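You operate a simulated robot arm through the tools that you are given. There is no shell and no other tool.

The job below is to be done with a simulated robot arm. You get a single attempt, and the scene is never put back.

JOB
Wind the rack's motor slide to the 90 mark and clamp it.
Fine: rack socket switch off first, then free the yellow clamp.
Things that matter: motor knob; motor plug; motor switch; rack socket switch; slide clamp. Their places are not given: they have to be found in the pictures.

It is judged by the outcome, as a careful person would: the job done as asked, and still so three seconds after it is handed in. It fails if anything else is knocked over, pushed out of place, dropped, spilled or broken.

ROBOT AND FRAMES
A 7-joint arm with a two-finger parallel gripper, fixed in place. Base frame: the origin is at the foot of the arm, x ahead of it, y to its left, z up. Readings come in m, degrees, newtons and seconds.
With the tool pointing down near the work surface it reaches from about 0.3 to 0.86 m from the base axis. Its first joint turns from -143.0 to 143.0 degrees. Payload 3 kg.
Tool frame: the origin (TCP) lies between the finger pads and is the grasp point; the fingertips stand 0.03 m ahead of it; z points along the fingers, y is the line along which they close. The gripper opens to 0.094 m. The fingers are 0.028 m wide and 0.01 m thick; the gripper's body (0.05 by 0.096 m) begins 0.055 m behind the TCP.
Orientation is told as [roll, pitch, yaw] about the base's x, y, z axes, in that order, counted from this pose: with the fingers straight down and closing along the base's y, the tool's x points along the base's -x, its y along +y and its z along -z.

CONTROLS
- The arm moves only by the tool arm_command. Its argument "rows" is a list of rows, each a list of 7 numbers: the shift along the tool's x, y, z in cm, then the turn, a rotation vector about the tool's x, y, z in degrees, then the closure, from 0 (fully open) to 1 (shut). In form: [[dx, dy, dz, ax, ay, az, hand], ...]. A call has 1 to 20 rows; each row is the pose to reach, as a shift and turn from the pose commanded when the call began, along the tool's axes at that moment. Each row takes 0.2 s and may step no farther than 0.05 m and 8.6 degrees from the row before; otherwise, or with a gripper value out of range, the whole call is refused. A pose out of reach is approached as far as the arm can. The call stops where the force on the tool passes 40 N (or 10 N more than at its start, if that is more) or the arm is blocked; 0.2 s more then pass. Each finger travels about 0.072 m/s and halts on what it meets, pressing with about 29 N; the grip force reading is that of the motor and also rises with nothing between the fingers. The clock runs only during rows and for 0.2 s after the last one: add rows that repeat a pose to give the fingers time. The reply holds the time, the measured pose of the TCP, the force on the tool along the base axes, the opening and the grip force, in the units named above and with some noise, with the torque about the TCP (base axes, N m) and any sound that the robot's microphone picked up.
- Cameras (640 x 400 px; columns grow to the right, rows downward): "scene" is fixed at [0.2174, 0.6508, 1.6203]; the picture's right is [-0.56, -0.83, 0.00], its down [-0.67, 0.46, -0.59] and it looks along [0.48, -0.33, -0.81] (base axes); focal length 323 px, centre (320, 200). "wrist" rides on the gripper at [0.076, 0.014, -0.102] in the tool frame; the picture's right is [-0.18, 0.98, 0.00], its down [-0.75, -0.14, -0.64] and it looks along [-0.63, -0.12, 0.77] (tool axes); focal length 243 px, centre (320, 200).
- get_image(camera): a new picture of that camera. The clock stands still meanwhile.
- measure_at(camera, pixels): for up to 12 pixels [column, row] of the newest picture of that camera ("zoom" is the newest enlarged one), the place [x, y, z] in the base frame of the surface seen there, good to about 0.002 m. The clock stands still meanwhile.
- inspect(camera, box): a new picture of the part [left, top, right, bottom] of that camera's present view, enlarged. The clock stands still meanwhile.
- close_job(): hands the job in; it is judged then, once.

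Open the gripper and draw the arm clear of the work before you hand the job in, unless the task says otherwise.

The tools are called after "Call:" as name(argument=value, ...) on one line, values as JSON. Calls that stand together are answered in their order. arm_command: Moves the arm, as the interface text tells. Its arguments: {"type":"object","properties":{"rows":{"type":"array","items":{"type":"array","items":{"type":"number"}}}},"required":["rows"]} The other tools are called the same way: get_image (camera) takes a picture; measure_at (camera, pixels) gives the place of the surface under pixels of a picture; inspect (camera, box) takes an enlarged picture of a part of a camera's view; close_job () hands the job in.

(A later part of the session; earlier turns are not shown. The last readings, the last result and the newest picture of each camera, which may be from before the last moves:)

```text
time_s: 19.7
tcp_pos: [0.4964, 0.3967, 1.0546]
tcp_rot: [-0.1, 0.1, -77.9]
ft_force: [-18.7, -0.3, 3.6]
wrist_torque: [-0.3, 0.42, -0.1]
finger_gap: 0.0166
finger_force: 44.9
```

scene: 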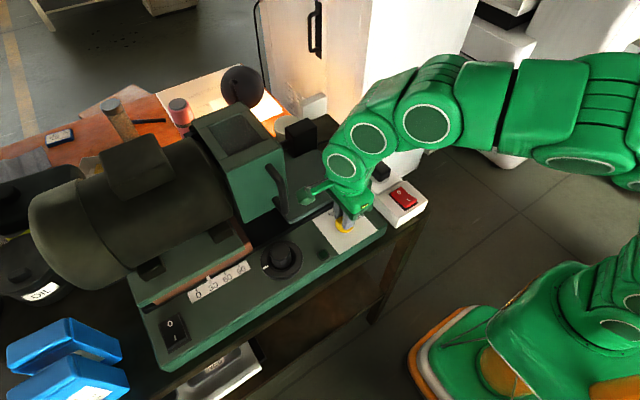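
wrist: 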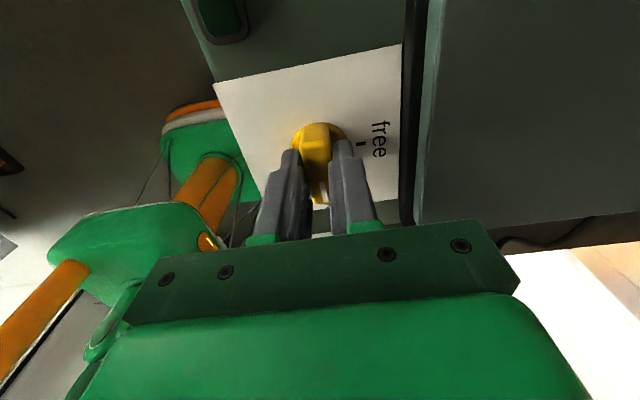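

Turning works with moderate side force (−18.7 N in x). I shift back ~0.8 mm and continue turning.

Call:
arm_command(rows=[[0, -0.08, 0, 0, 0, -4, 1], [0, -0.08, 0, 0, 0, -10, 1], [0, -0.08, 0, 0, 0, -16, 1], [0, -0.08, 0, 0, 0, -22, 1]])

Call:
get_image(camera="wrist")

```text
time_s: 20.7
tcp_pos: [0.4962, 0.3963, 1.0546]
tcp_rot: [0.0, 0.0, -55.9]
ft_force: [-15.8, 1.3, -36.9]
wrist_torque: [0.05, 0.28, -0.01]
finger_gap: 0.0171
finger_force: 44.4
```

```text
taken
```

wrist: 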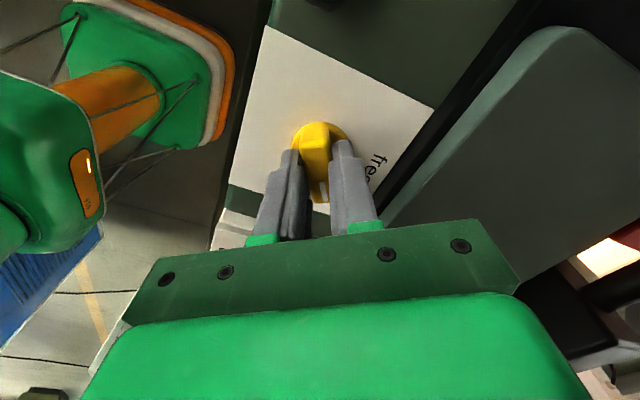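

The ridge turns with the gripper. I correct the downward pull (lower 1 mm) and side load, and continue turning.

Call:
arm_command(rows=[[0.03, -0.04, 0.1, 0, 0, -2, 1], [0.03, -0.04, 0.12, 0, 0, -8, 1], [0.03, -0.04, 0.12, 0, 0, -14, 1], [0.03, -0.04, 0.12, 0, 0, -20, 1]])

```text
time_s: 21.7
tcp_pos: [0.4956, 0.3971, 1.0535]
tcp_rot: [0.1, -0.2, -35.9]
ft_force: [-14.2, -23.1, -7.9]
wrist_torque: [0.12, 1.44, -0.06]
finger_gap: 0.0169
finger_force: 44.7
```

Forces are (−14, −23) N so I shift −1 mm along tool y and carry on to about −12°.

Call:
arm_command(rows=[[0, -0.08, 0, 0, 0, -2, 1], [0, -0.12, 0, 0, 0, -8, 1], [0, -0.12, 0, 0, 0, -14, 1], [0, -0.12, 0, 0, 0, -20, 1]])

```text
time_s: 22.7
tcp_pos: [0.4952, 0.3969, 1.0546]
tcp_rot: [0.0, 0.0, -15.9]
ft_force: [12.9, -9.7, -1.5]
wrist_torque: [-0.02, 0.98, 0.02]
finger_gap: 0.0166
finger_force: 44.9
```

At −16°, forces are small. I finish the last 16° to reach the free mark.

Call:
arm_command(rows=[[0, -0.05, 0, 0, 0, -5, 1], [0, -0.05, 0, 0, 0, -10, 1], [0, -0.05, 0, 0, 0, -15, 1], [0, -0.05, 0, 0, 0, -16.5, 1], [0, -0.05, 0, 0, 0, -16.5, 1]])

Call:
get_image(camera="wrist")

Call:
inspect(camera="scene", box=[300, 170, 400, 260])

```text
time_s: 23.9
tcp_pos: [0.495, 0.3946, 1.0543]
tcp_rot: [0.1, -0.2, 0.5]
ft_force: [23.8, 6.8, 22.6]
wrist_torque: [-0.25, -0.49, -0.82]
finger_gap: 0.0166
finger_force: 45.1
```

```text
taken
```

wrist: 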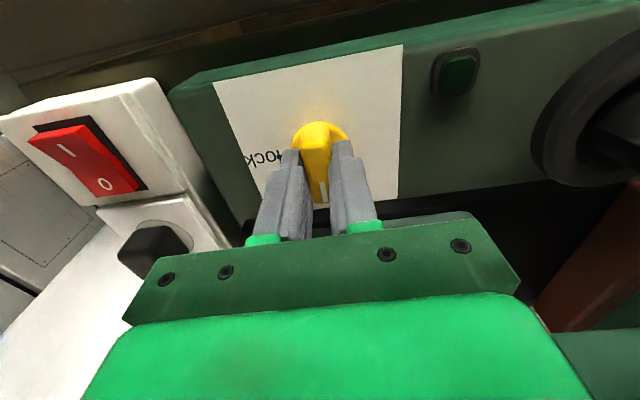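

```text
4.44 times, centred on (350, 215) of scene
```

zoom: 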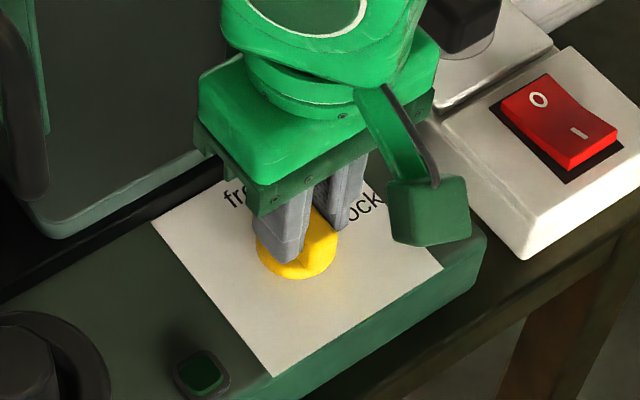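

The z-torque shows the clamp reached its stop at "free". I open the fingers and lift straight up.

Call:
arm_command(rows=[[0, 0, 0, 0, 0, 0, 0.7], [0, 0, 0, 0, 0, 0, 0.5], [0, 0, 0, 0, 0, 0, 0.5], [0, 0, -2, 0, 0, 0, 0.5], [0, 0, -5, 0, 0, 0, 0.5], [0, 0, -9, 0, 0, 0, 0.5], [0, 0, -13, 0, 0, 0, 0.5], [0, 0, -17, 0, 0, 0, 0.5], [0, 0, -20, 0, 0, 0, 0.5], [0, 0, -20, 0, 0, 0, 0.5]])

Call:
get_image(camera="wrist")

Call:
inspect(camera="scene", box=[300, 170, 400, 260])

```text
time_s: 26.1
tcp_pos: [0.4957, 0.3943, 1.2559]
tcp_rot: [0.1, -0.1, 0.5]
ft_force: [0.3, -0.2, 0.0]
wrist_torque: [-0.03, -0.01, 0.0]
finger_gap: 0.0473
finger_force: 0.1
```

```text
taken
```

wrist: 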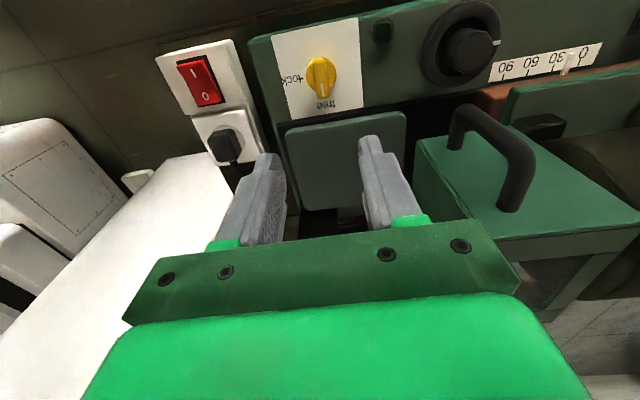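

```text
4.44 times, centred on (350, 215) of scene
```

zoom: 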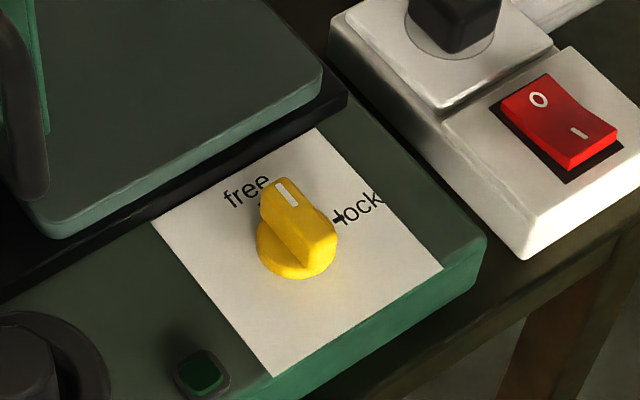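

Clamp now points at "free". Next, the knob: I zoom on it in the wrist picture (around (467,45)) for a better centre and shape.

Call:
inspect(camera="wrist", box=[410, 0, 530, 90])

Call:
measure_at(camera="zoom", pixels=[[250, 150], [290, 130], [330, 170], [370, 190], [300, 200], [340, 240], [260, 230], [230, 180], [210, 100], [120, 250], [300, 370], [420, 230]])

```text
4.44 times, centred on (470, 45) of wrist
```

zoom: 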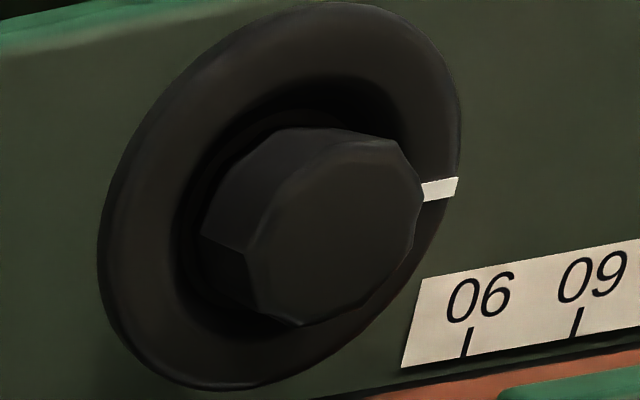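

```text
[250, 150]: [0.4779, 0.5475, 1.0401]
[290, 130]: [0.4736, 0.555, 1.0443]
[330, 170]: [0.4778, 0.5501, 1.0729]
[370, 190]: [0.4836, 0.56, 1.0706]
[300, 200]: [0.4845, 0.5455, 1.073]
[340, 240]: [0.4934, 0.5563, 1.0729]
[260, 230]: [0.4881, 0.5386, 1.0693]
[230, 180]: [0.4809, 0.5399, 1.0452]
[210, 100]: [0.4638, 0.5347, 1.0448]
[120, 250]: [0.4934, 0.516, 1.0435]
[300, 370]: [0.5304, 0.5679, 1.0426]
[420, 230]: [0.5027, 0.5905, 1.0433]
```

I measure hex vertices and the ring's rim in the same zoom to get the knob axis.

Call:
measure_at(camera="zoom", pixels=[[252, 245], [285, 185], [335, 158], [398, 152], [418, 195], [400, 240], [300, 315], [258, 300], [360, 290], [330, 310], [410, 170], [370, 150]])

Call:
measure_at(camera="zoom", pixels=[[104, 250], [150, 130], [230, 50], [340, 12], [420, 50], [452, 120], [445, 210], [380, 310], [280, 370], [220, 382], [130, 330], [110, 200]])

```text
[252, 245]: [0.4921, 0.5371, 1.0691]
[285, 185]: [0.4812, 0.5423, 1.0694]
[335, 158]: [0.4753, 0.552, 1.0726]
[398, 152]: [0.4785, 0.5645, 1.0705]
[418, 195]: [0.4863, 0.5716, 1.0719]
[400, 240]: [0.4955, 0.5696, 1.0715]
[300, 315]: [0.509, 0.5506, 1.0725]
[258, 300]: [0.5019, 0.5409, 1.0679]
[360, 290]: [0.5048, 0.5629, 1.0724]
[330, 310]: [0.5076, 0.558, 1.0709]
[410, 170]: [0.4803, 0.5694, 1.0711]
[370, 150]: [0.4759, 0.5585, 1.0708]
```

```text
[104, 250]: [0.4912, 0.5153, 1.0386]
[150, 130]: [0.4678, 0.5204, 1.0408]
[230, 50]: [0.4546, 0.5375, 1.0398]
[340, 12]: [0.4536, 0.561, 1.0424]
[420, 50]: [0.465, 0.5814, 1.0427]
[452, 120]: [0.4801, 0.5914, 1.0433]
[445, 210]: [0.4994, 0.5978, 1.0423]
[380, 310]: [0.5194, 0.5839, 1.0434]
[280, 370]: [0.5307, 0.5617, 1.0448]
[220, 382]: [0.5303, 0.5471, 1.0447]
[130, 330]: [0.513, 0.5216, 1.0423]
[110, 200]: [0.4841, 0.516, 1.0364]
```

The wrist and scene estimates of the knob centre differ by a few mm, so I re-measure the knob top outline from the scene camera.

Call:
inspect(camera="scene", box=[262, 232, 302, 272])

Call:
measure_at(camera="zoom", pixels=[[320, 108], [320, 100], [360, 120], [280, 110], [250, 140], [245, 170], [260, 210], [300, 225], [340, 218], [390, 190], [400, 160], [385, 130]])

```text
10.00 times, centred on (282, 252) of scene
```

zoom: 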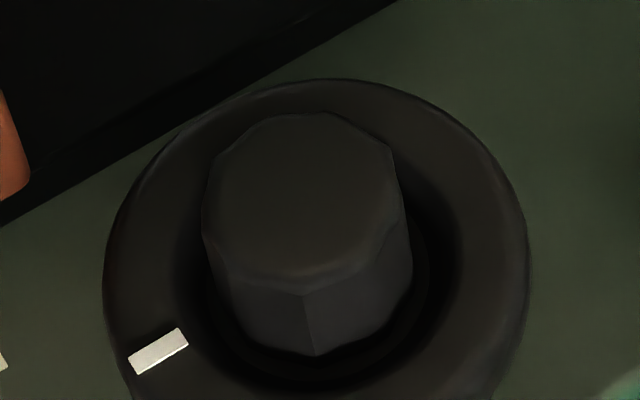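

```text
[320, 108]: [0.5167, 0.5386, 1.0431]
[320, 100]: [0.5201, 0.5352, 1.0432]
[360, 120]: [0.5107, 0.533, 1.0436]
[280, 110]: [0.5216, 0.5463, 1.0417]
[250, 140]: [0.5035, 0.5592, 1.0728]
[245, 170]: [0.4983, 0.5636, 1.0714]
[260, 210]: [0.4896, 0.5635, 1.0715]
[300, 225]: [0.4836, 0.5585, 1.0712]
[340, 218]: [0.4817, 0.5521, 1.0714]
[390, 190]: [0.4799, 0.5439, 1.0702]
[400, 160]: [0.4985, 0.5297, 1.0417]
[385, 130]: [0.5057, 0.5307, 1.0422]
```

I also measure the handle from the wrist picture to refine its clearance to the knob axis.

Call:
get_image(camera="wrist")

Call:
measure_at(camera="wrist", pixels=[[457, 118], [455, 140], [470, 112], [500, 135], [525, 160], [515, 195], [530, 165], [490, 125], [450, 165], [420, 140], [505, 215], [640, 215]])

```text
taken
```

wrist: 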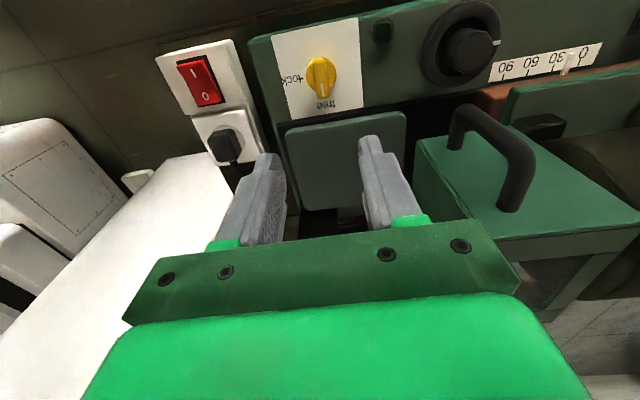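

```text
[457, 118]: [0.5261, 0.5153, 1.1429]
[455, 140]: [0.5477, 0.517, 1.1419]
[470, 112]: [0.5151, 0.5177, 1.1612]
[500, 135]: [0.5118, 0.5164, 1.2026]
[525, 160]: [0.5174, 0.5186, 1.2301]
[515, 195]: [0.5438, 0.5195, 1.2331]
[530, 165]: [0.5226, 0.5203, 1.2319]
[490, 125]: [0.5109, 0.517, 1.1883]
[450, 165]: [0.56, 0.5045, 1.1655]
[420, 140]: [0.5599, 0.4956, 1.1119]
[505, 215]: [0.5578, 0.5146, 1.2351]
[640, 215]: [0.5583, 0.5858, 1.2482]
```

Knob axis ≈(0.491, 0.555), handle bar ≈(0.516, 0.521). I'll grip the knob with the tool tilted 20° so the body leans away from the handle; first I move to a stand-off point in front, at yaw ≈−40° with that tilt.

Call:
arm_command(rows=[[2, 2.5, 0, 1.16, -3.2, 6.6, 0.4], [4, 5, 0, 2.33, -6.39, 13.2, 0.4], [5, 9, 0, 3.49, -9.59, 19.8, 0.4], [5, 13, 0, 4.65, -12.78, 26.39, 0.4], [5, 17, 0, 5.82, -15.98, 32.99, 0.4], [4.15, 19.2, 1, 6.98, -19.17, 39.59, 0.4], [4.15, 19.2, 4, 6.98, -19.17, 39.59, 0.4], [4.15, 19.2, 4, 6.98, -19.17, 39.59, 0.4], [4.15, 19.2, 4, 6.98, -19.17, 39.59, 0.4]])

Call:
get_image(camera="wrist")

Call:
get_image(camera="scene")

```text
time_s: 27.2
tcp_pos: [0.5046, 0.4836, 1.2542]
tcp_rot: [-1.2, -15.5, -34.9]
ft_force: [-7.6, -5.2, 23.3]
wrist_torque: [0.23, -0.55, 0.05]
finger_gap: 0.0488
finger_force: 0.1
out of reach, approached as far as the arm can: row 5
stopped in row 5: the force on the tool passed its limit at 101 N (the readings are from after the stop); the commanded pose is now the measured one
```

```text
taken
```

wrist: 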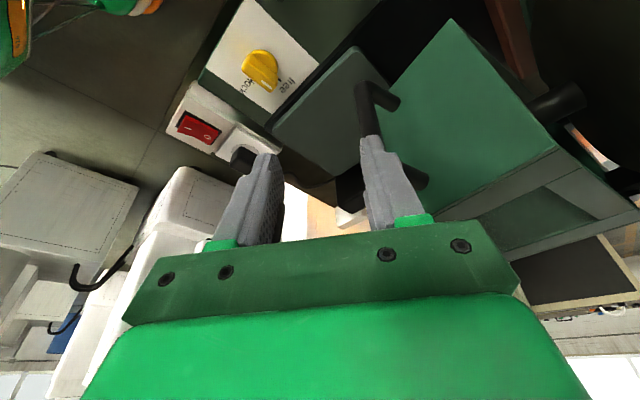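

```text
taken
```

scene: 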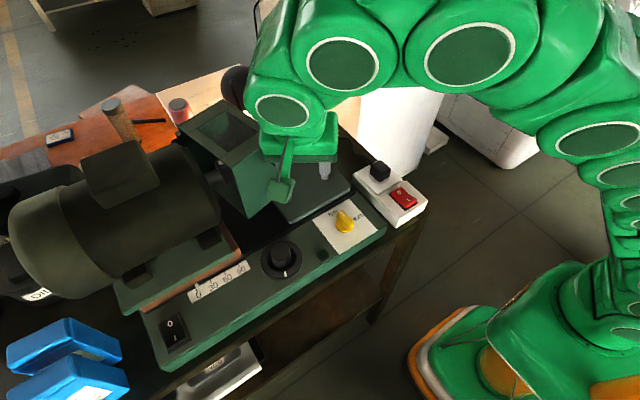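

The arm pose was out of reach and the gripper bumped the housing at (265,165); the slide appears to have shifted left and the knob mark turned. I inspect what happened before moving.

Call:
inspect(camera="scene", box=[180, 220, 320, 320])

Call:
inspect(camera="scene", box=[170, 80, 350, 230])

Call:
inspect(camera="wrist", box=[300, 0, 640, 260])

```text
4.00 times, centred on (250, 270) of scene
```

zoom: 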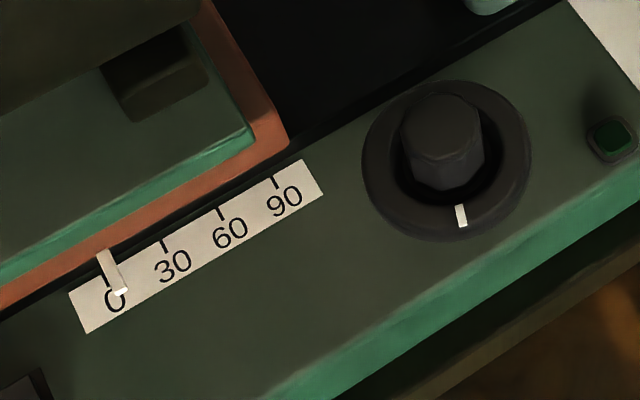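

```text
2.67 times, centred on (260, 155) of scene
```

zoom: 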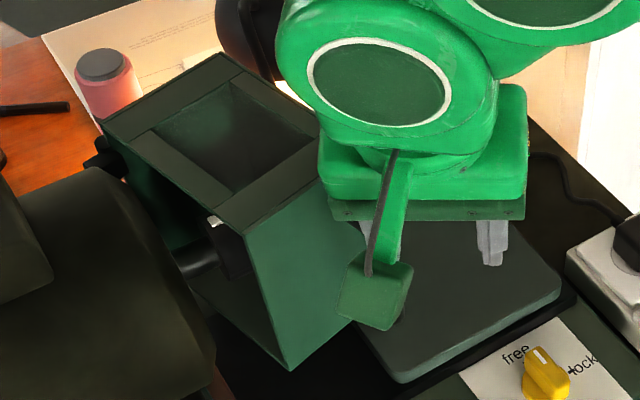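

```text
1.54 times, centred on (470, 130) of wrist
```

zoom: 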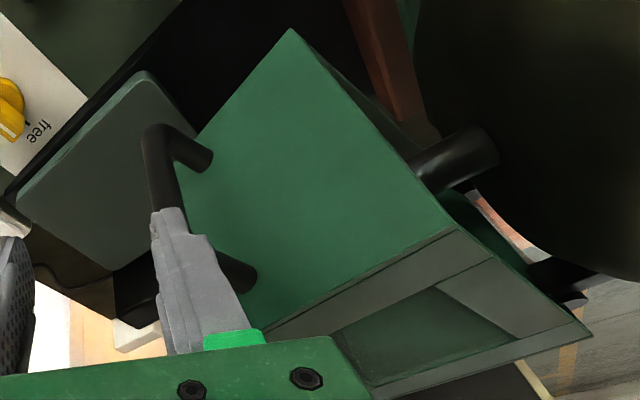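

I measure the housing's faces to find out whether it has moved or rotated.

Call:
inspect(camera="scene", box=[170, 80, 350, 230])

Call:
measure_at(camera="zoom", pixels=[[255, 240], [290, 350], [310, 250], [320, 330], [300, 300], [335, 220], [240, 210], [110, 120], [225, 65], [310, 140], [180, 160], [260, 210]])

Call:
measure_at(camera="wrist", pixels=[[460, 30], [400, 120], [470, 180], [540, 140], [430, 200], [500, 100], [370, 120], [390, 100], [420, 180], [600, 180], [560, 105], [360, 100]])

```text
2.67 times, centred on (260, 155) of scene
```

zoom: 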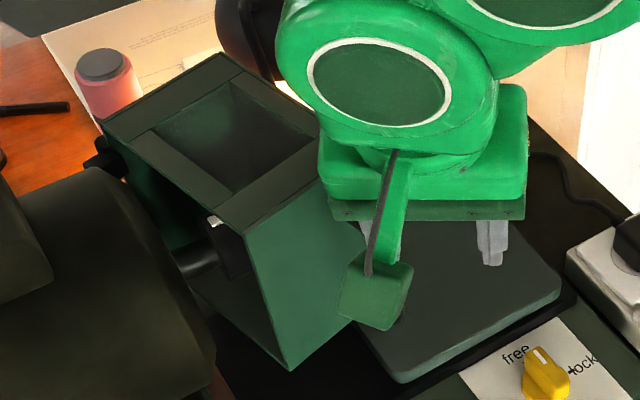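

```text
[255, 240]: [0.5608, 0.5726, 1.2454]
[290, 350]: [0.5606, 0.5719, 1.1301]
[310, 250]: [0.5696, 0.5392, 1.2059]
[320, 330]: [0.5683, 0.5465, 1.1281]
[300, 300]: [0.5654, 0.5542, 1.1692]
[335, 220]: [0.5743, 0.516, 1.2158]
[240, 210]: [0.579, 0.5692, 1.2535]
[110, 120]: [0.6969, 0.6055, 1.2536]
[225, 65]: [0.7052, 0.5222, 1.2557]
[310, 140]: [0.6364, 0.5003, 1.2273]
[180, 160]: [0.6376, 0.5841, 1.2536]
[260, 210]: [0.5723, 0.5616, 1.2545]
```

```text
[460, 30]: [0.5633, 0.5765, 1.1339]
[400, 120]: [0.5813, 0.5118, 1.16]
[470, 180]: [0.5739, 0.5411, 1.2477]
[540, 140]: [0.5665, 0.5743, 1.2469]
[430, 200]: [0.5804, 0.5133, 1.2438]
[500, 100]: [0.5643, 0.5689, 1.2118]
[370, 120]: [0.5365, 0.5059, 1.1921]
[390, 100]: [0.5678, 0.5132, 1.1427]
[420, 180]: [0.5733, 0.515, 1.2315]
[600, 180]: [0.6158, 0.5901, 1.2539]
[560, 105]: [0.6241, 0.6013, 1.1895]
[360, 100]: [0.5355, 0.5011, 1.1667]
```

The green housing now sits rotated ~14° (front face from (0.561,0.572) to (0.580,0.513)) — it looks like a swinging guard riding on the slide, which has been pushed back to 0. I carefully back the gripper straight up first to release contact.

Call:
arm_command(rows=[[0.3, 0, -1, 0, 0, 0, 0.4], [0.6, 0, -2, 0, 0, 0, 0.4], [1.4, 0, -4, 0, 0, 0, 0.4]])

Call:
get_image(camera="scene")

Call:
get_image(camera="wrist")

```text
time_s: 28.1
tcp_pos: [0.5008, 0.4876, 1.2617]
tcp_rot: [-1.6, -15.5, -35.0]
ft_force: [0.1, -0.4, 0.0]
wrist_torque: [-0.01, 0.0, 0.0]
finger_gap: 0.0566
finger_force: 0.1
out of reach, approached as far as the arm can: row 2, 3
```

```text
taken
```

scene: 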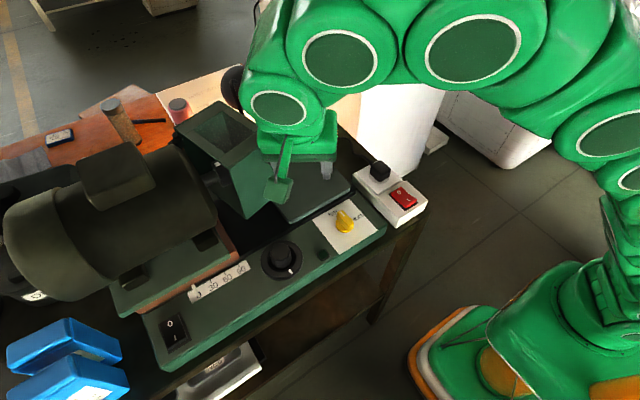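

```text
taken
```

wrist: 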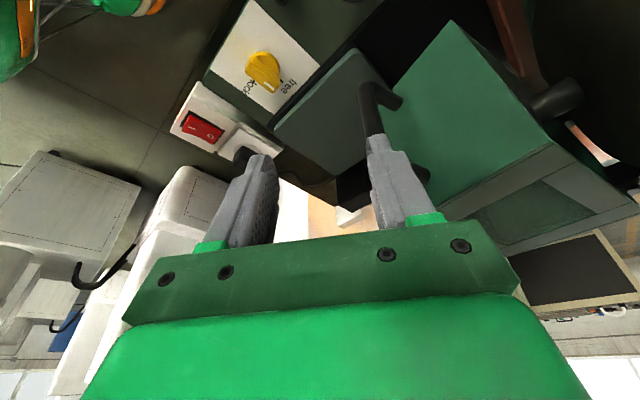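

The limit is height: with tilt the arm cannot go higher here. Contact is now released (forces ~0). I check the slide pointer, guard and rest of the bench again.

Call:
inspect(camera="scene", box=[130, 220, 310, 340])

Call:
inspect(camera="scene", box=[0, 100, 300, 320])

Call:
measure_at(camera="wrist", pixels=[[400, 120], [470, 180], [500, 100], [540, 140], [460, 40], [375, 110], [370, 95], [385, 90], [400, 100], [420, 170], [555, 100], [580, 100]])

```text
3.33 times, centred on (220, 280) of scene
```

zoom: 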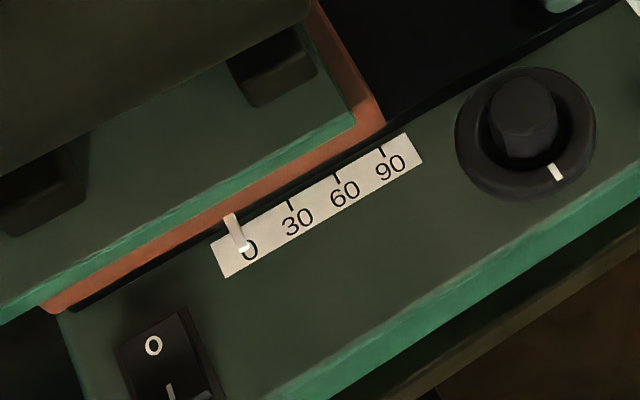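

```text
1.82 times, centred on (150, 210) of scene
```

zoom: 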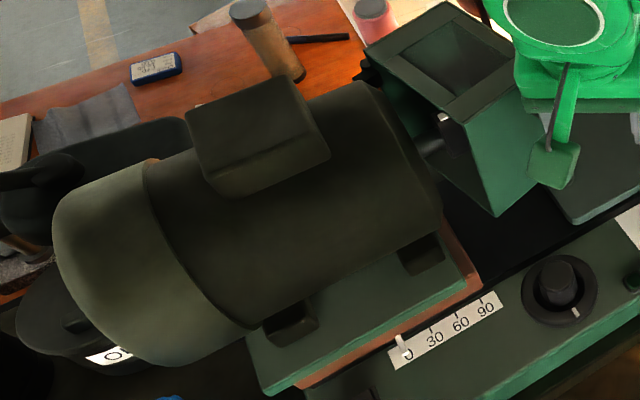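

```text
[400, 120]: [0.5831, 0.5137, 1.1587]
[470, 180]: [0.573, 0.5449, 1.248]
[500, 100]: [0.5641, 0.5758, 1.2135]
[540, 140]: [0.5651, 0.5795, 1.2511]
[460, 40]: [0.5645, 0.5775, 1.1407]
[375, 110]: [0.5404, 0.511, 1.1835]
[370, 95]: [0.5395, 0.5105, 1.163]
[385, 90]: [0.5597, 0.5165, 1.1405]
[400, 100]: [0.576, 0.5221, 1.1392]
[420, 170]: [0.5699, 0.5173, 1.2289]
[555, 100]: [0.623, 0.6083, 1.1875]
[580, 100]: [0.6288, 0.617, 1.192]
```

I back the gripper away from the guard toward −x/−y while removing the tilt.

Call:
arm_command(rows=[[0.2, -3, 1, 0, 0, 0, 0.5], [0.4, -6, 2, 0, 4, 0, 0.5], [0.6, -9, 3, 0, 9, 0, 0.5], [0.8, -11.7, 3.8, 0, 15.5, 0, 0.5], [0.8, -11.7, 3.8, 0, 15.5, 0, 0.5], [0.8, -11.7, 3.8, 0, 15.5, 0, 0.5]])

Call:
get_image(camera="scene")

Call:
get_image(camera="wrist")

```text
time_s: 29.4
tcp_pos: [0.4337, 0.3924, 1.2269]
tcp_rot: [-1.5, 0.1, -35.3]
ft_force: [0.1, -0.5, 0.6]
wrist_torque: [-0.03, 0.01, 0.01]
finger_gap: 0.047
finger_force: 0.1
```

```text
taken
```

scene: 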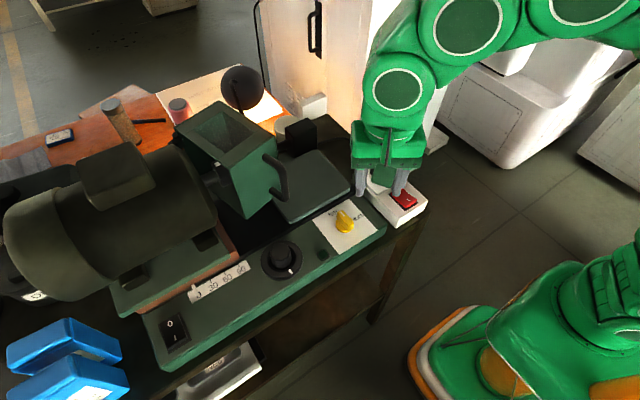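

```text
taken
```

wrist: 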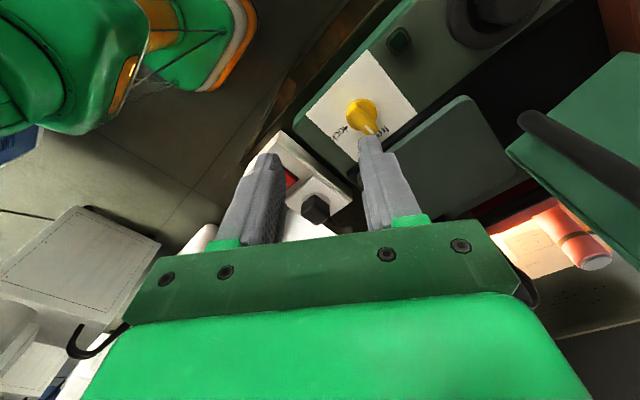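

I look closely at the guard and how it's mounted.

Call:
inspect(camera="scene", box=[160, 80, 340, 240])

Call:
measure_at(camera="zoom", pixels=[[250, 210], [340, 150], [335, 130], [210, 60], [110, 150], [300, 290], [345, 230], [380, 175], [355, 120], [100, 170], [330, 170], [225, 190]])

Call:
inspect(camera="scene", box=[0, 230, 120, 310])

```text
2.50 times, centred on (250, 160) of scene
```

zoom: 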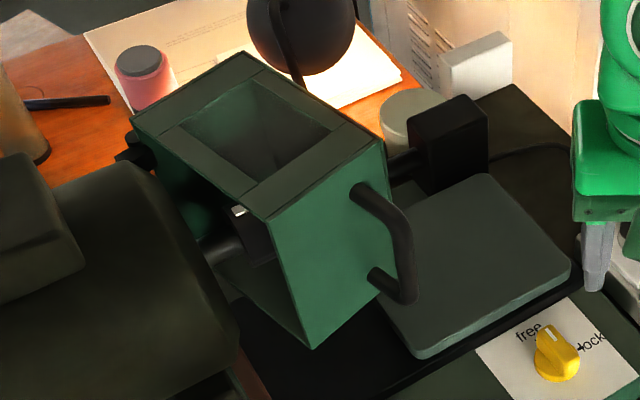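

```text
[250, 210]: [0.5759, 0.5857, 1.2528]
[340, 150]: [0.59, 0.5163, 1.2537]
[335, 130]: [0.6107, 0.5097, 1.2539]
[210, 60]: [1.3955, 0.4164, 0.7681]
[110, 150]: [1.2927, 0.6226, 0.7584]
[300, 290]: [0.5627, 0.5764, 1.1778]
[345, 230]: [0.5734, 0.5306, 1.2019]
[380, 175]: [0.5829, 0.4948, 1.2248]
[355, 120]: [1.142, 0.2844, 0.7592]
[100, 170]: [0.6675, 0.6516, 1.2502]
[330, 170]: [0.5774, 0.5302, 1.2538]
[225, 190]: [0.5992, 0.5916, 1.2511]
```

```text
5.00 times, centred on (60, 270) of scene
```

zoom: 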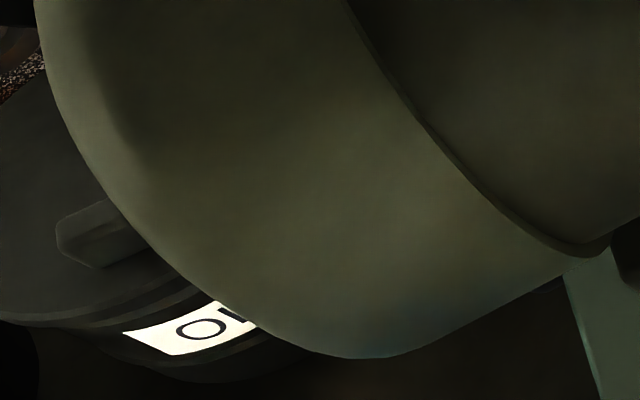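

I measure the black hinge-like part at the guard's back-left corner and the shaft/coupling.

Call:
inspect(camera="scene", box=[160, 100, 240, 200])

Call:
measure_at(camera="zoom", pixels=[[195, 150], [185, 170], [205, 165], [215, 130], [220, 180], [230, 210], [300, 280], [330, 270], [360, 290], [350, 250], [395, 225], [180, 110]])

```text
4.00 times, centred on (200, 150) of scene
```

zoom: 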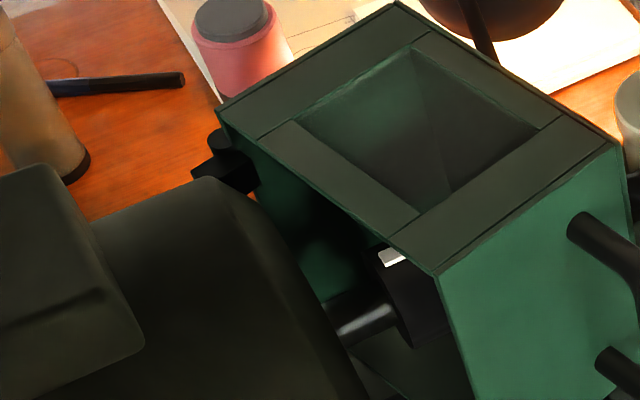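

```text
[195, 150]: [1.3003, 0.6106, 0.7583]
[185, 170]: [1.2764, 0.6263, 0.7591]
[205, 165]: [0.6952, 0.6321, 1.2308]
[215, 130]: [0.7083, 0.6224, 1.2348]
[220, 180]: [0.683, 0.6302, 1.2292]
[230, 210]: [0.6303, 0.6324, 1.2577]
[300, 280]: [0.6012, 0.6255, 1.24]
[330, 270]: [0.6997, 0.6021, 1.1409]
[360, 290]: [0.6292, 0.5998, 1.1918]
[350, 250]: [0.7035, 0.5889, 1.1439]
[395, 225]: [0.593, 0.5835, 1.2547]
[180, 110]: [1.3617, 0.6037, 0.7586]
```

The black part at (0.70, 0.63) is the guard's hinge, riding on the motor slide, so the guard just swung ~14° and can be swung back later. I now measure the pointer and knob mark to work out the winding ratio.

Call:
inspect(camera="scene", box=[180, 240, 300, 310])

Call:
measure_at(camera="zoom", pixels=[[72, 258], [80, 275], [88, 290], [65, 245], [590, 172], [600, 180], [360, 160], [290, 200], [215, 235], [140, 275], [110, 290], [500, 130]])

```text
5.33 times, centred on (240, 275) of scene
```

zoom: 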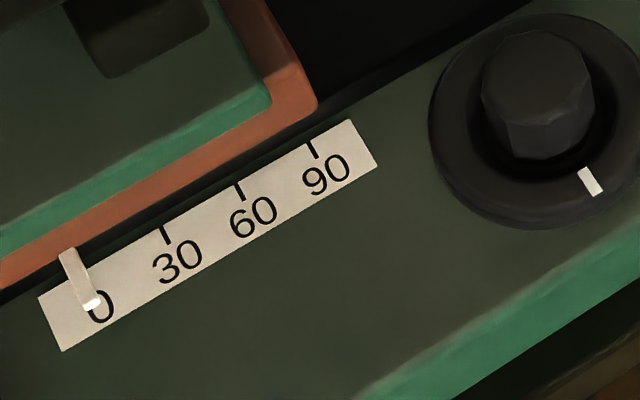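

```text
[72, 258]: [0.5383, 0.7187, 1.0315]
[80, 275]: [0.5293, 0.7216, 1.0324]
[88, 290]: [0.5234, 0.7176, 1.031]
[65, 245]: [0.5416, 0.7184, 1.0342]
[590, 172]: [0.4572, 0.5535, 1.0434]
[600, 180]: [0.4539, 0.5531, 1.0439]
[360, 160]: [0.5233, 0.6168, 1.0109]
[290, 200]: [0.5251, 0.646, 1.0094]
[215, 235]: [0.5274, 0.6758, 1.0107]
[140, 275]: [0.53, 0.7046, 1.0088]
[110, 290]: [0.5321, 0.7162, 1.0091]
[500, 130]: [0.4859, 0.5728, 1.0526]
```

The pointer reads ≈1 and the mark points −x (≈183°); earlier at 30 it pointed +y (≈90°), so winding clockwise (~3°/mm) raises the reading. I now go around the front at lower height to approach the knob without tilt.

Call:
arm_command(rows=[[2.4, 1.1, 1.9, -0.5, 0, 0, 0.42], [4.8, 2.2, 3.8, -1, 0, 0, 0.42], [7.07, 3.28, 5.69, -1.5, 0, 0, 0.42], [7.07, 3.28, 5.69, -1.5, 0, 0, 0.42]])

```text
time_s: 30.4
tcp_pos: [0.3926, 0.4565, 1.1707]
tcp_rot: [0.0, 0.1, -35.4]
ft_force: [0.5, -0.2, 0.4]
wrist_torque: [-0.01, -0.02, -0.03]
finger_gap: 0.0544
finger_force: 0.1
```

Pose reached with tilt zeroed. I turn the wrist to yaw +60° while moving along the front to y≈0.555.

Call:
arm_command(rows=[[0.48, 0.67, 0, 0, 0, -8, 0.42], [0.95, 1.34, 0, 0, 0, -16, 0.42], [1.43, 2.0, 0, 0, 0, -24, 0.42], [1.9, 2.68, 0, 0, 0, -32, 0.42], [2.38, 3.35, 0, 0, 0, -40, 0.42], [2.85, 4.0, 0, 0, 0, -48, 0.42], [3.33, 4.68, 0, 0, 0, -56, 0.42], [3.8, 5.35, 0, 0, 0, -64, 0.42], [4.28, 6.0, 0, 0, 0, -72, 0.42], [4.75, 6.7, 0, 0, 0, -80, 0.42], [5.2, 7.4, 0, 0, 0, -88, 0.42], [5.7, 8.03, 0, 0, 0, -95.4, 0.42], [5.7, 8.03, 0, 0, 0, -95.4, 0.42]])

Call:
get_image(camera="wrist")

Call:
get_image(camera="scene")

```text
time_s: 33.2
tcp_pos: [0.3945, 0.555, 1.1718]
tcp_rot: [0.1, 0.1, 60.1]
ft_force: [0.0, 0.5, -0.1]
wrist_torque: [-0.02, -0.01, 0.0]
finger_gap: 0.0544
finger_force: 0.0
```

```text
taken
```

wrist: 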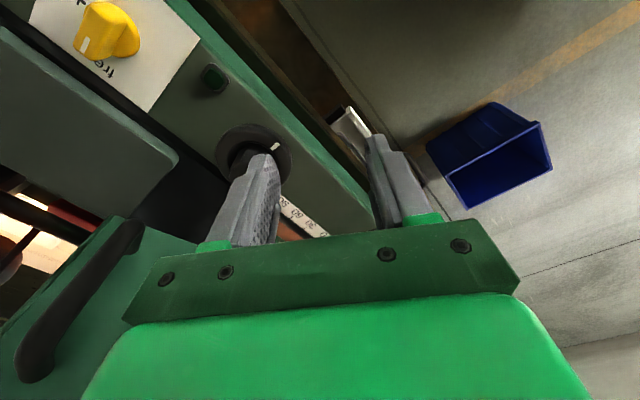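

```text
taken
```

scene: 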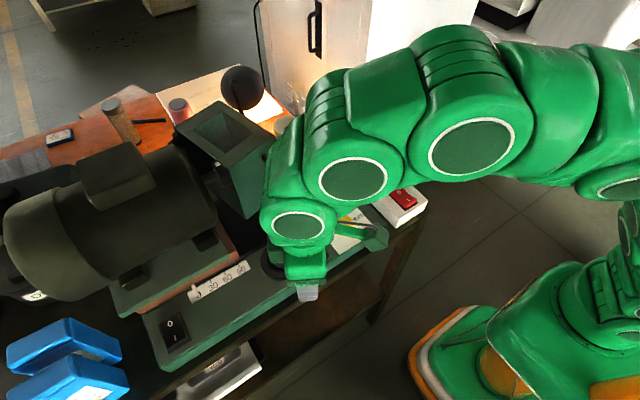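

The forearm appears near the guard in the scene view; I measure the height of those links before advancing.

Call:
measure_at(camera="scene", pixels=[[275, 160], [285, 140], [268, 190], [272, 210], [300, 225], [290, 200], [310, 100], [340, 180], [305, 265], [370, 235], [262, 220], [270, 235]])

Call:
measure_at(camera="wrist", pixels=[[130, 240], [80, 300], [35, 365], [120, 225], [60, 330], [250, 150], [275, 147], [265, 130], [225, 150], [160, 240], [170, 150], [100, 130]])

```text
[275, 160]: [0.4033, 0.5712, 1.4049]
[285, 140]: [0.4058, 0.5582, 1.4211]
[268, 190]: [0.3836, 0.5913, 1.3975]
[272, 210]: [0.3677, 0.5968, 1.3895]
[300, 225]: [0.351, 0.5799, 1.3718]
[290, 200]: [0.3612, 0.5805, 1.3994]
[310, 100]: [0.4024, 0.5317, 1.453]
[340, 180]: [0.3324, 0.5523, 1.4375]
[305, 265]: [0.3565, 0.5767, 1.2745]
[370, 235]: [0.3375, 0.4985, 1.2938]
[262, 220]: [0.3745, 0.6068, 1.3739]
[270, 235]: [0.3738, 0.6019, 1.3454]
```

```text
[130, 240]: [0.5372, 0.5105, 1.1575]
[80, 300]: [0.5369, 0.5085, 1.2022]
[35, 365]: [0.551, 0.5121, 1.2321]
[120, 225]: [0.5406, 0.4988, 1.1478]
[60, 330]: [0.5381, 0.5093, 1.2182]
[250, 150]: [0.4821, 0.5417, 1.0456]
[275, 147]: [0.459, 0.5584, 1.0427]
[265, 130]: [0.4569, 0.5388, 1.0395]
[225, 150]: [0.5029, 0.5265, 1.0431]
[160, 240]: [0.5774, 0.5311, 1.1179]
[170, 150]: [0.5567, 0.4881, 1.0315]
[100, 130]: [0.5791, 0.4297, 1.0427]
```

Links stay well above and in front of the guard. I advance +x over the knob axis and lower to TCP z≈1.125 (tips ≈1.095, above the knob).

Call:
arm_command(rows=[[-1.2, -2.1, 1.2, 0, 0, 0, 0.42], [-2.4, -4.2, 2.4, 0, 0, 0, 0.42], [-3.6, -6.3, 3.6, 0, 0, 0, 0.42], [-4.83, -8.36, 4.7, 0, 0, 0, 0.42], [-4.83, -8.36, 4.7, 0, 0, 0, 0.42]])

Call:
get_image(camera="wrist")

Call:
get_image(camera="scene")

```text
time_s: 34.5
tcp_pos: [0.49, 0.5542, 1.1239]
tcp_rot: [0.0, 0.0, 60.0]
ft_force: [1.1, 0.3, -0.9]
wrist_torque: [-0.02, -0.03, -0.04]
finger_gap: 0.0544
finger_force: 0.2
```

```text
taken
```

wrist: 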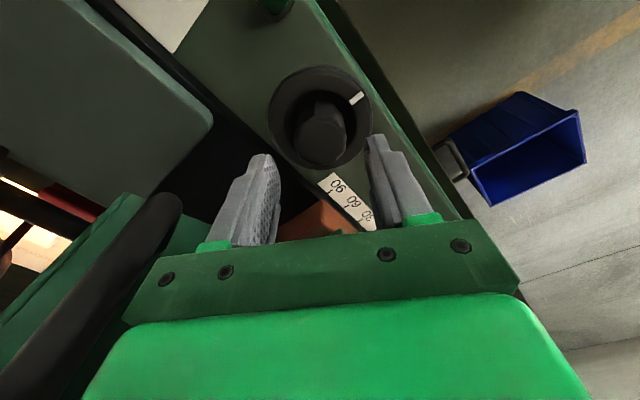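

```text
taken
```

scene: 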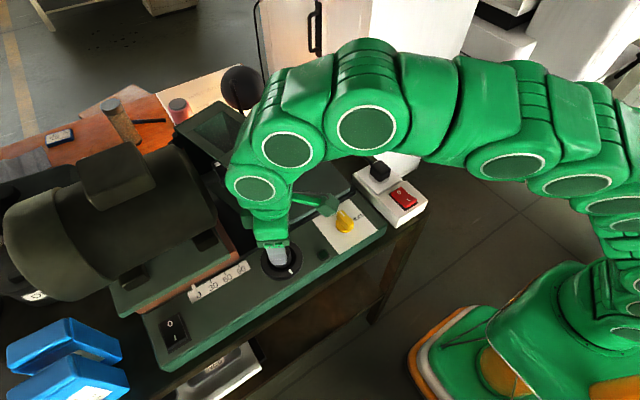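

The knob lies between the fingers in view (≈(318,135)). I measure the knob's top outline from this close view.

Call:
inspect(camera="wrist", box=[255, 55, 385, 175])

Call:
measure_at(camera="zoom", pixels=[[310, 210], [270, 260], [250, 290], [300, 330], [340, 310], [370, 270], [400, 230], [320, 160], [280, 200], [350, 180], [310, 280], [330, 240]])

```text
3.33 times, centred on (320, 115) of wrist
```

zoom: 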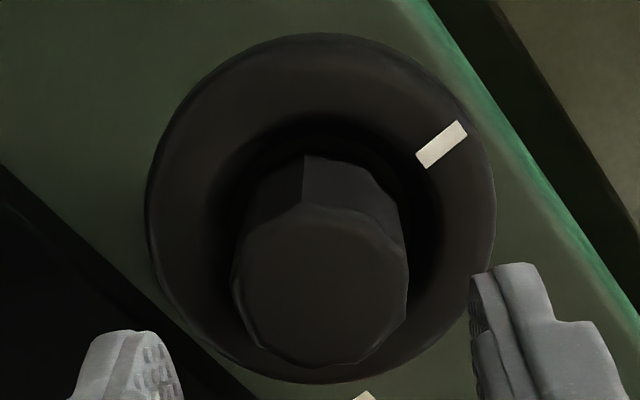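

```text
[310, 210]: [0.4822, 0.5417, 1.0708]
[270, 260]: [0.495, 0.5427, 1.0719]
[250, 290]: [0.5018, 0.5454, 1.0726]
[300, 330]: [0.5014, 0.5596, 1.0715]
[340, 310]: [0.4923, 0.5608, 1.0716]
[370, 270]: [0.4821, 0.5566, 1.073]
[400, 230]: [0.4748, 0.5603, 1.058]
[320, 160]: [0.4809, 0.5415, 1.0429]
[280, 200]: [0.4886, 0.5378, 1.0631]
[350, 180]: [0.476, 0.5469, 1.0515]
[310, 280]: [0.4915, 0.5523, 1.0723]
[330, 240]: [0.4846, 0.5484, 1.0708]
```

Knob centre ≈(0.490, 0.555) matches the TCP. I lower 4.4 cm so the tips sit just above the dial, then close on the knob.

Call:
arm_command(rows=[[0, 0, 1.5, 0, 0, 0, 0.42], [0, 0, 3, 0, 0, 0, 0.42], [0, 0, 4, 0, 0, 0, 0.42], [0, 0, 4.4, 0, 0, 0, 0.42], [0, 0, 4.4, 0, 0, 0, 0.42]])

Call:
get_image(camera="wrist")

```text
time_s: 35.6
tcp_pos: [0.4916, 0.5547, 1.0801]
tcp_rot: [-0.1, 0.1, 60.0]
ft_force: [0.2, 0.1, 0.0]
wrist_torque: [-0.01, 0.0, -0.01]
finger_gap: 0.0543
finger_force: 0.1
```

```text
taken
```

wrist: 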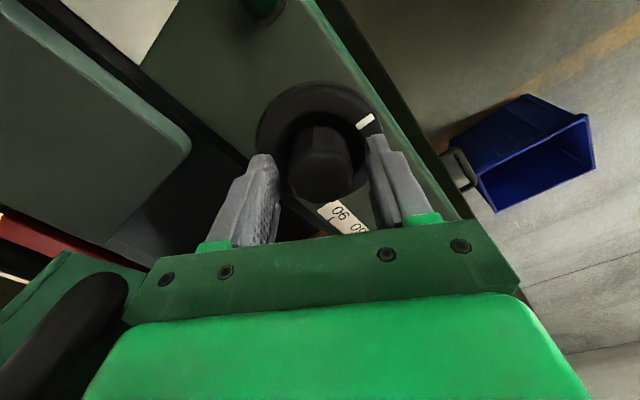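

Fingers straddle the knob with no contact. I close the grip.

Call:
arm_command(rows=[[0, 0, 0, 0, 0, 0, 0.6], [0, 0, 0, 0, 0, 0, 0.8], [0, 0, 0, 0, 0, 0, 1], [0, 0, 0, 0, 0, 0, 1]])

```text
time_s: 36.6
tcp_pos: [0.4915, 0.555, 1.0787]
tcp_rot: [0.0, 0.0, 59.9]
ft_force: [5.7, -0.6, -0.5]
wrist_torque: [-0.07, -0.11, 0.03]
finger_gap: 0.0367
finger_force: 45.0
```

Gripped well (gap 36.7 mm, low side force). I turn clockwise 24° as a trial and check forces and the pointer.

Call:
arm_command(rows=[[0, 0, 0, 0, 0, 4, 1], [0, 0, 0, 0, 0, 10, 1], [0, 0, 0, 0, 0, 17, 1], [0, 0, 0, 0, 0, 24, 1]])

Call:
get_image(camera="scene")

Call:
inspect(camera="scene", box=[180, 240, 300, 310])

```text
time_s: 37.6
tcp_pos: [0.49, 0.5542, 1.0776]
tcp_rot: [0.0, 0.2, 35.9]
ft_force: [-0.1, -5.3, 9.0]
wrist_torque: [-0.47, 0.19, 0.08]
finger_gap: 0.0364
finger_force: 45.1
```

```text
taken
```

scene: 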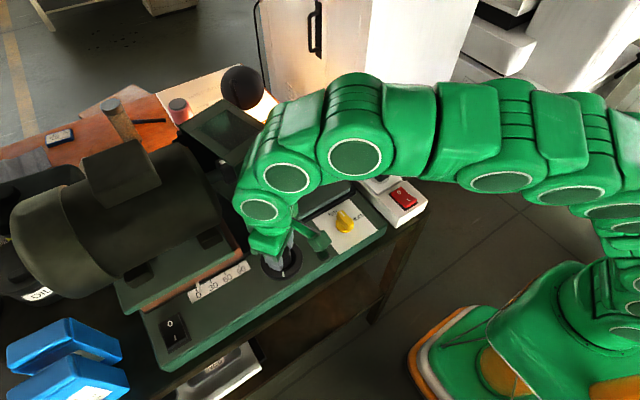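

```text
5.33 times, centred on (240, 275) of scene
```

zoom: 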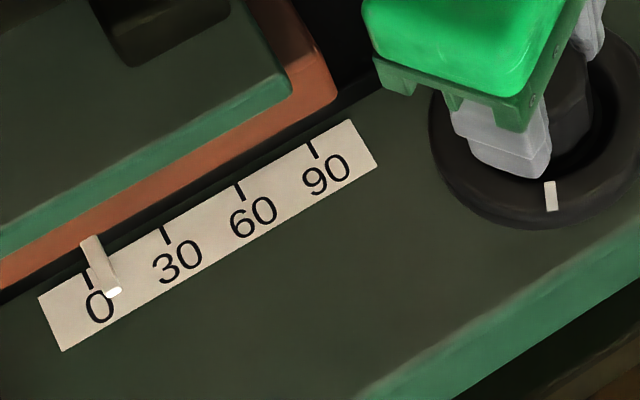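

Clockwise advances the slide smoothly (about 8 mm for 24°) with tiny torque. I continue clockwise another 56°.

Call:
arm_command(rows=[[0, 0, 0, 0, 0, 7, 1], [0, 0, 0, 0, 0, 14, 1], [0, 0, 0, 0, 0, 21, 1], [0, 0, 0, 0, 0, 28, 1], [0, 0, 0, 0, 0, 35, 1], [0, 0, 0, 0, 0, 42, 1], [0, 0, 0, 0, 0, 49, 1], [0, 0, 0, 0, 0, 56, 1]])

Call:
get_image(camera="scene")

Call:
inspect(camera="scene", box=[180, 240, 300, 310])

```text
time_s: 39.5
tcp_pos: [0.4913, 0.5551, 1.0785]
tcp_rot: [0.0, 0.1, -20.2]
ft_force: [-9.5, -1.3, 16.2]
wrist_torque: [0.15, 0.58, 0.11]
finger_gap: 0.0366
finger_force: 44.7
```

```text
taken
```

scene: 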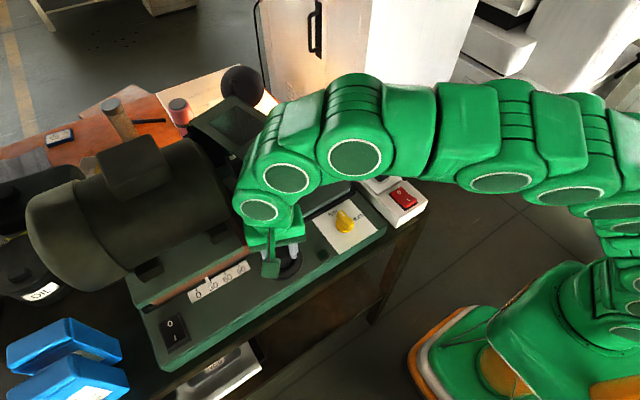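

```text
5.33 times, centred on (240, 275) of scene
```

zoom: 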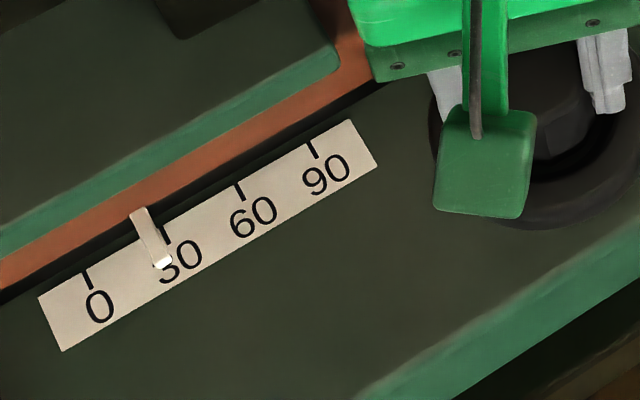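

Slide is at ≈27 and moving smoothly. I continue clockwise another 56° (to yaw ≈−76°).

Call:
arm_command(rows=[[0, 0, 0, 0, 0, 7, 1], [0, 0, 0, 0, 0, 14, 1], [0, 0, 0, 0, 0, 21, 1], [0, 0, 0, 0, 0, 28, 1], [0, 0, 0, 0, 0, 35, 1], [0, 0, 0, 0, 0, 42, 1], [0, 0, 0, 0, 0, 49, 1], [0, 0, 0, 0, 0, 56, 1]])

Call:
get_image(camera="scene")

Call:
get_image(camera="wrist")

Call:
inspect(camera="scene", box=[180, 240, 300, 310])

```text
time_s: 41.1
tcp_pos: [0.493, 0.5566, 1.078]
tcp_rot: [0.1, 0.2, -68.0]
ft_force: [-1.3, -0.4, -1.6]
wrist_torque: [-0.39, -0.17, -0.05]
finger_gap: 0.0368
finger_force: 45.2
stopped in row 8: the force on the tool passed its limit at 41 N (the readings are from after the stop); the commanded pose is now the measured one
```

```text
taken
```

scene: 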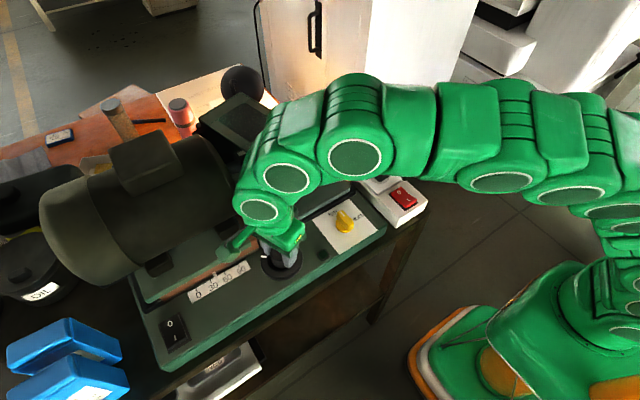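

```text
taken
```

wrist: 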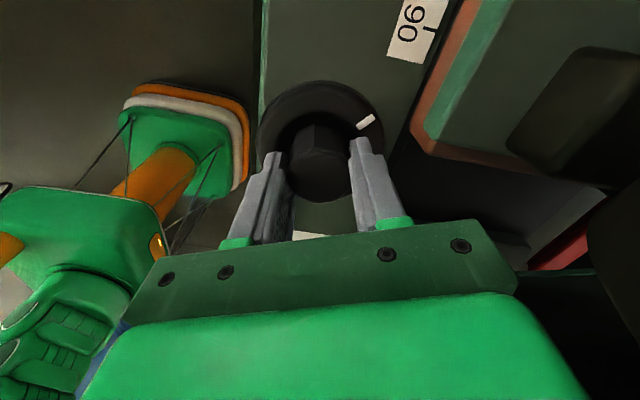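

```text
5.33 times, centred on (240, 275) of scene
```

zoom: 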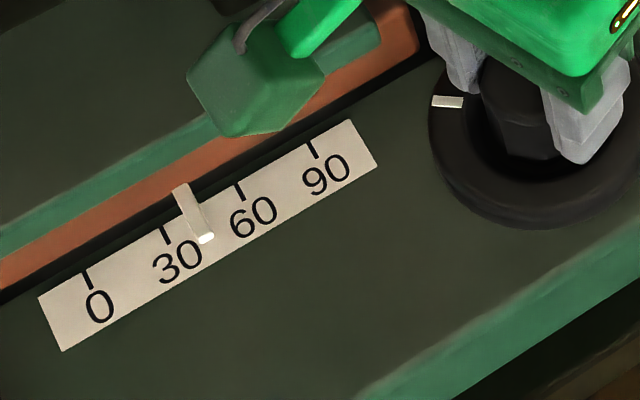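

The slide is at ≈43; the stroke ended at yaw −68°. I look at the guard side and knob shape in the wrist view before re-gripping.

Call:
inspect(camera="wrist", box=[240, 70, 400, 220])

Call:
inspect(camera="scene", box=[160, 80, 360, 240])

```text
2.67 times, centred on (320, 145) of wrist
```

zoom: 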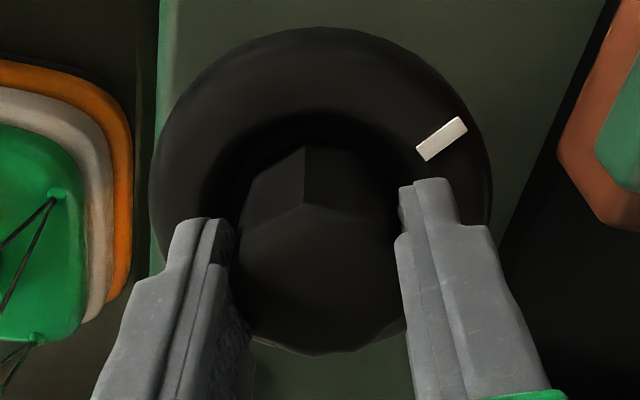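

```text
2.50 times, centred on (260, 160) of scene
```

zoom: 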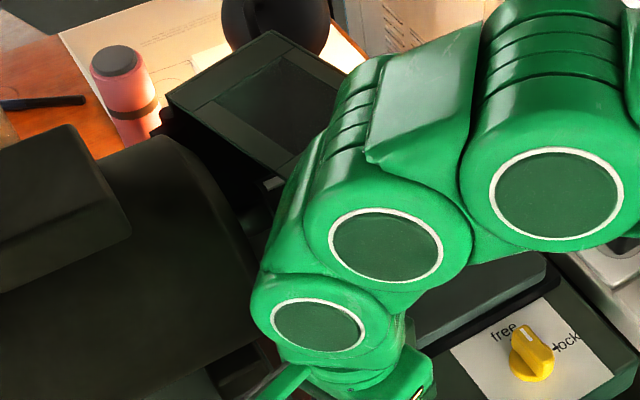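

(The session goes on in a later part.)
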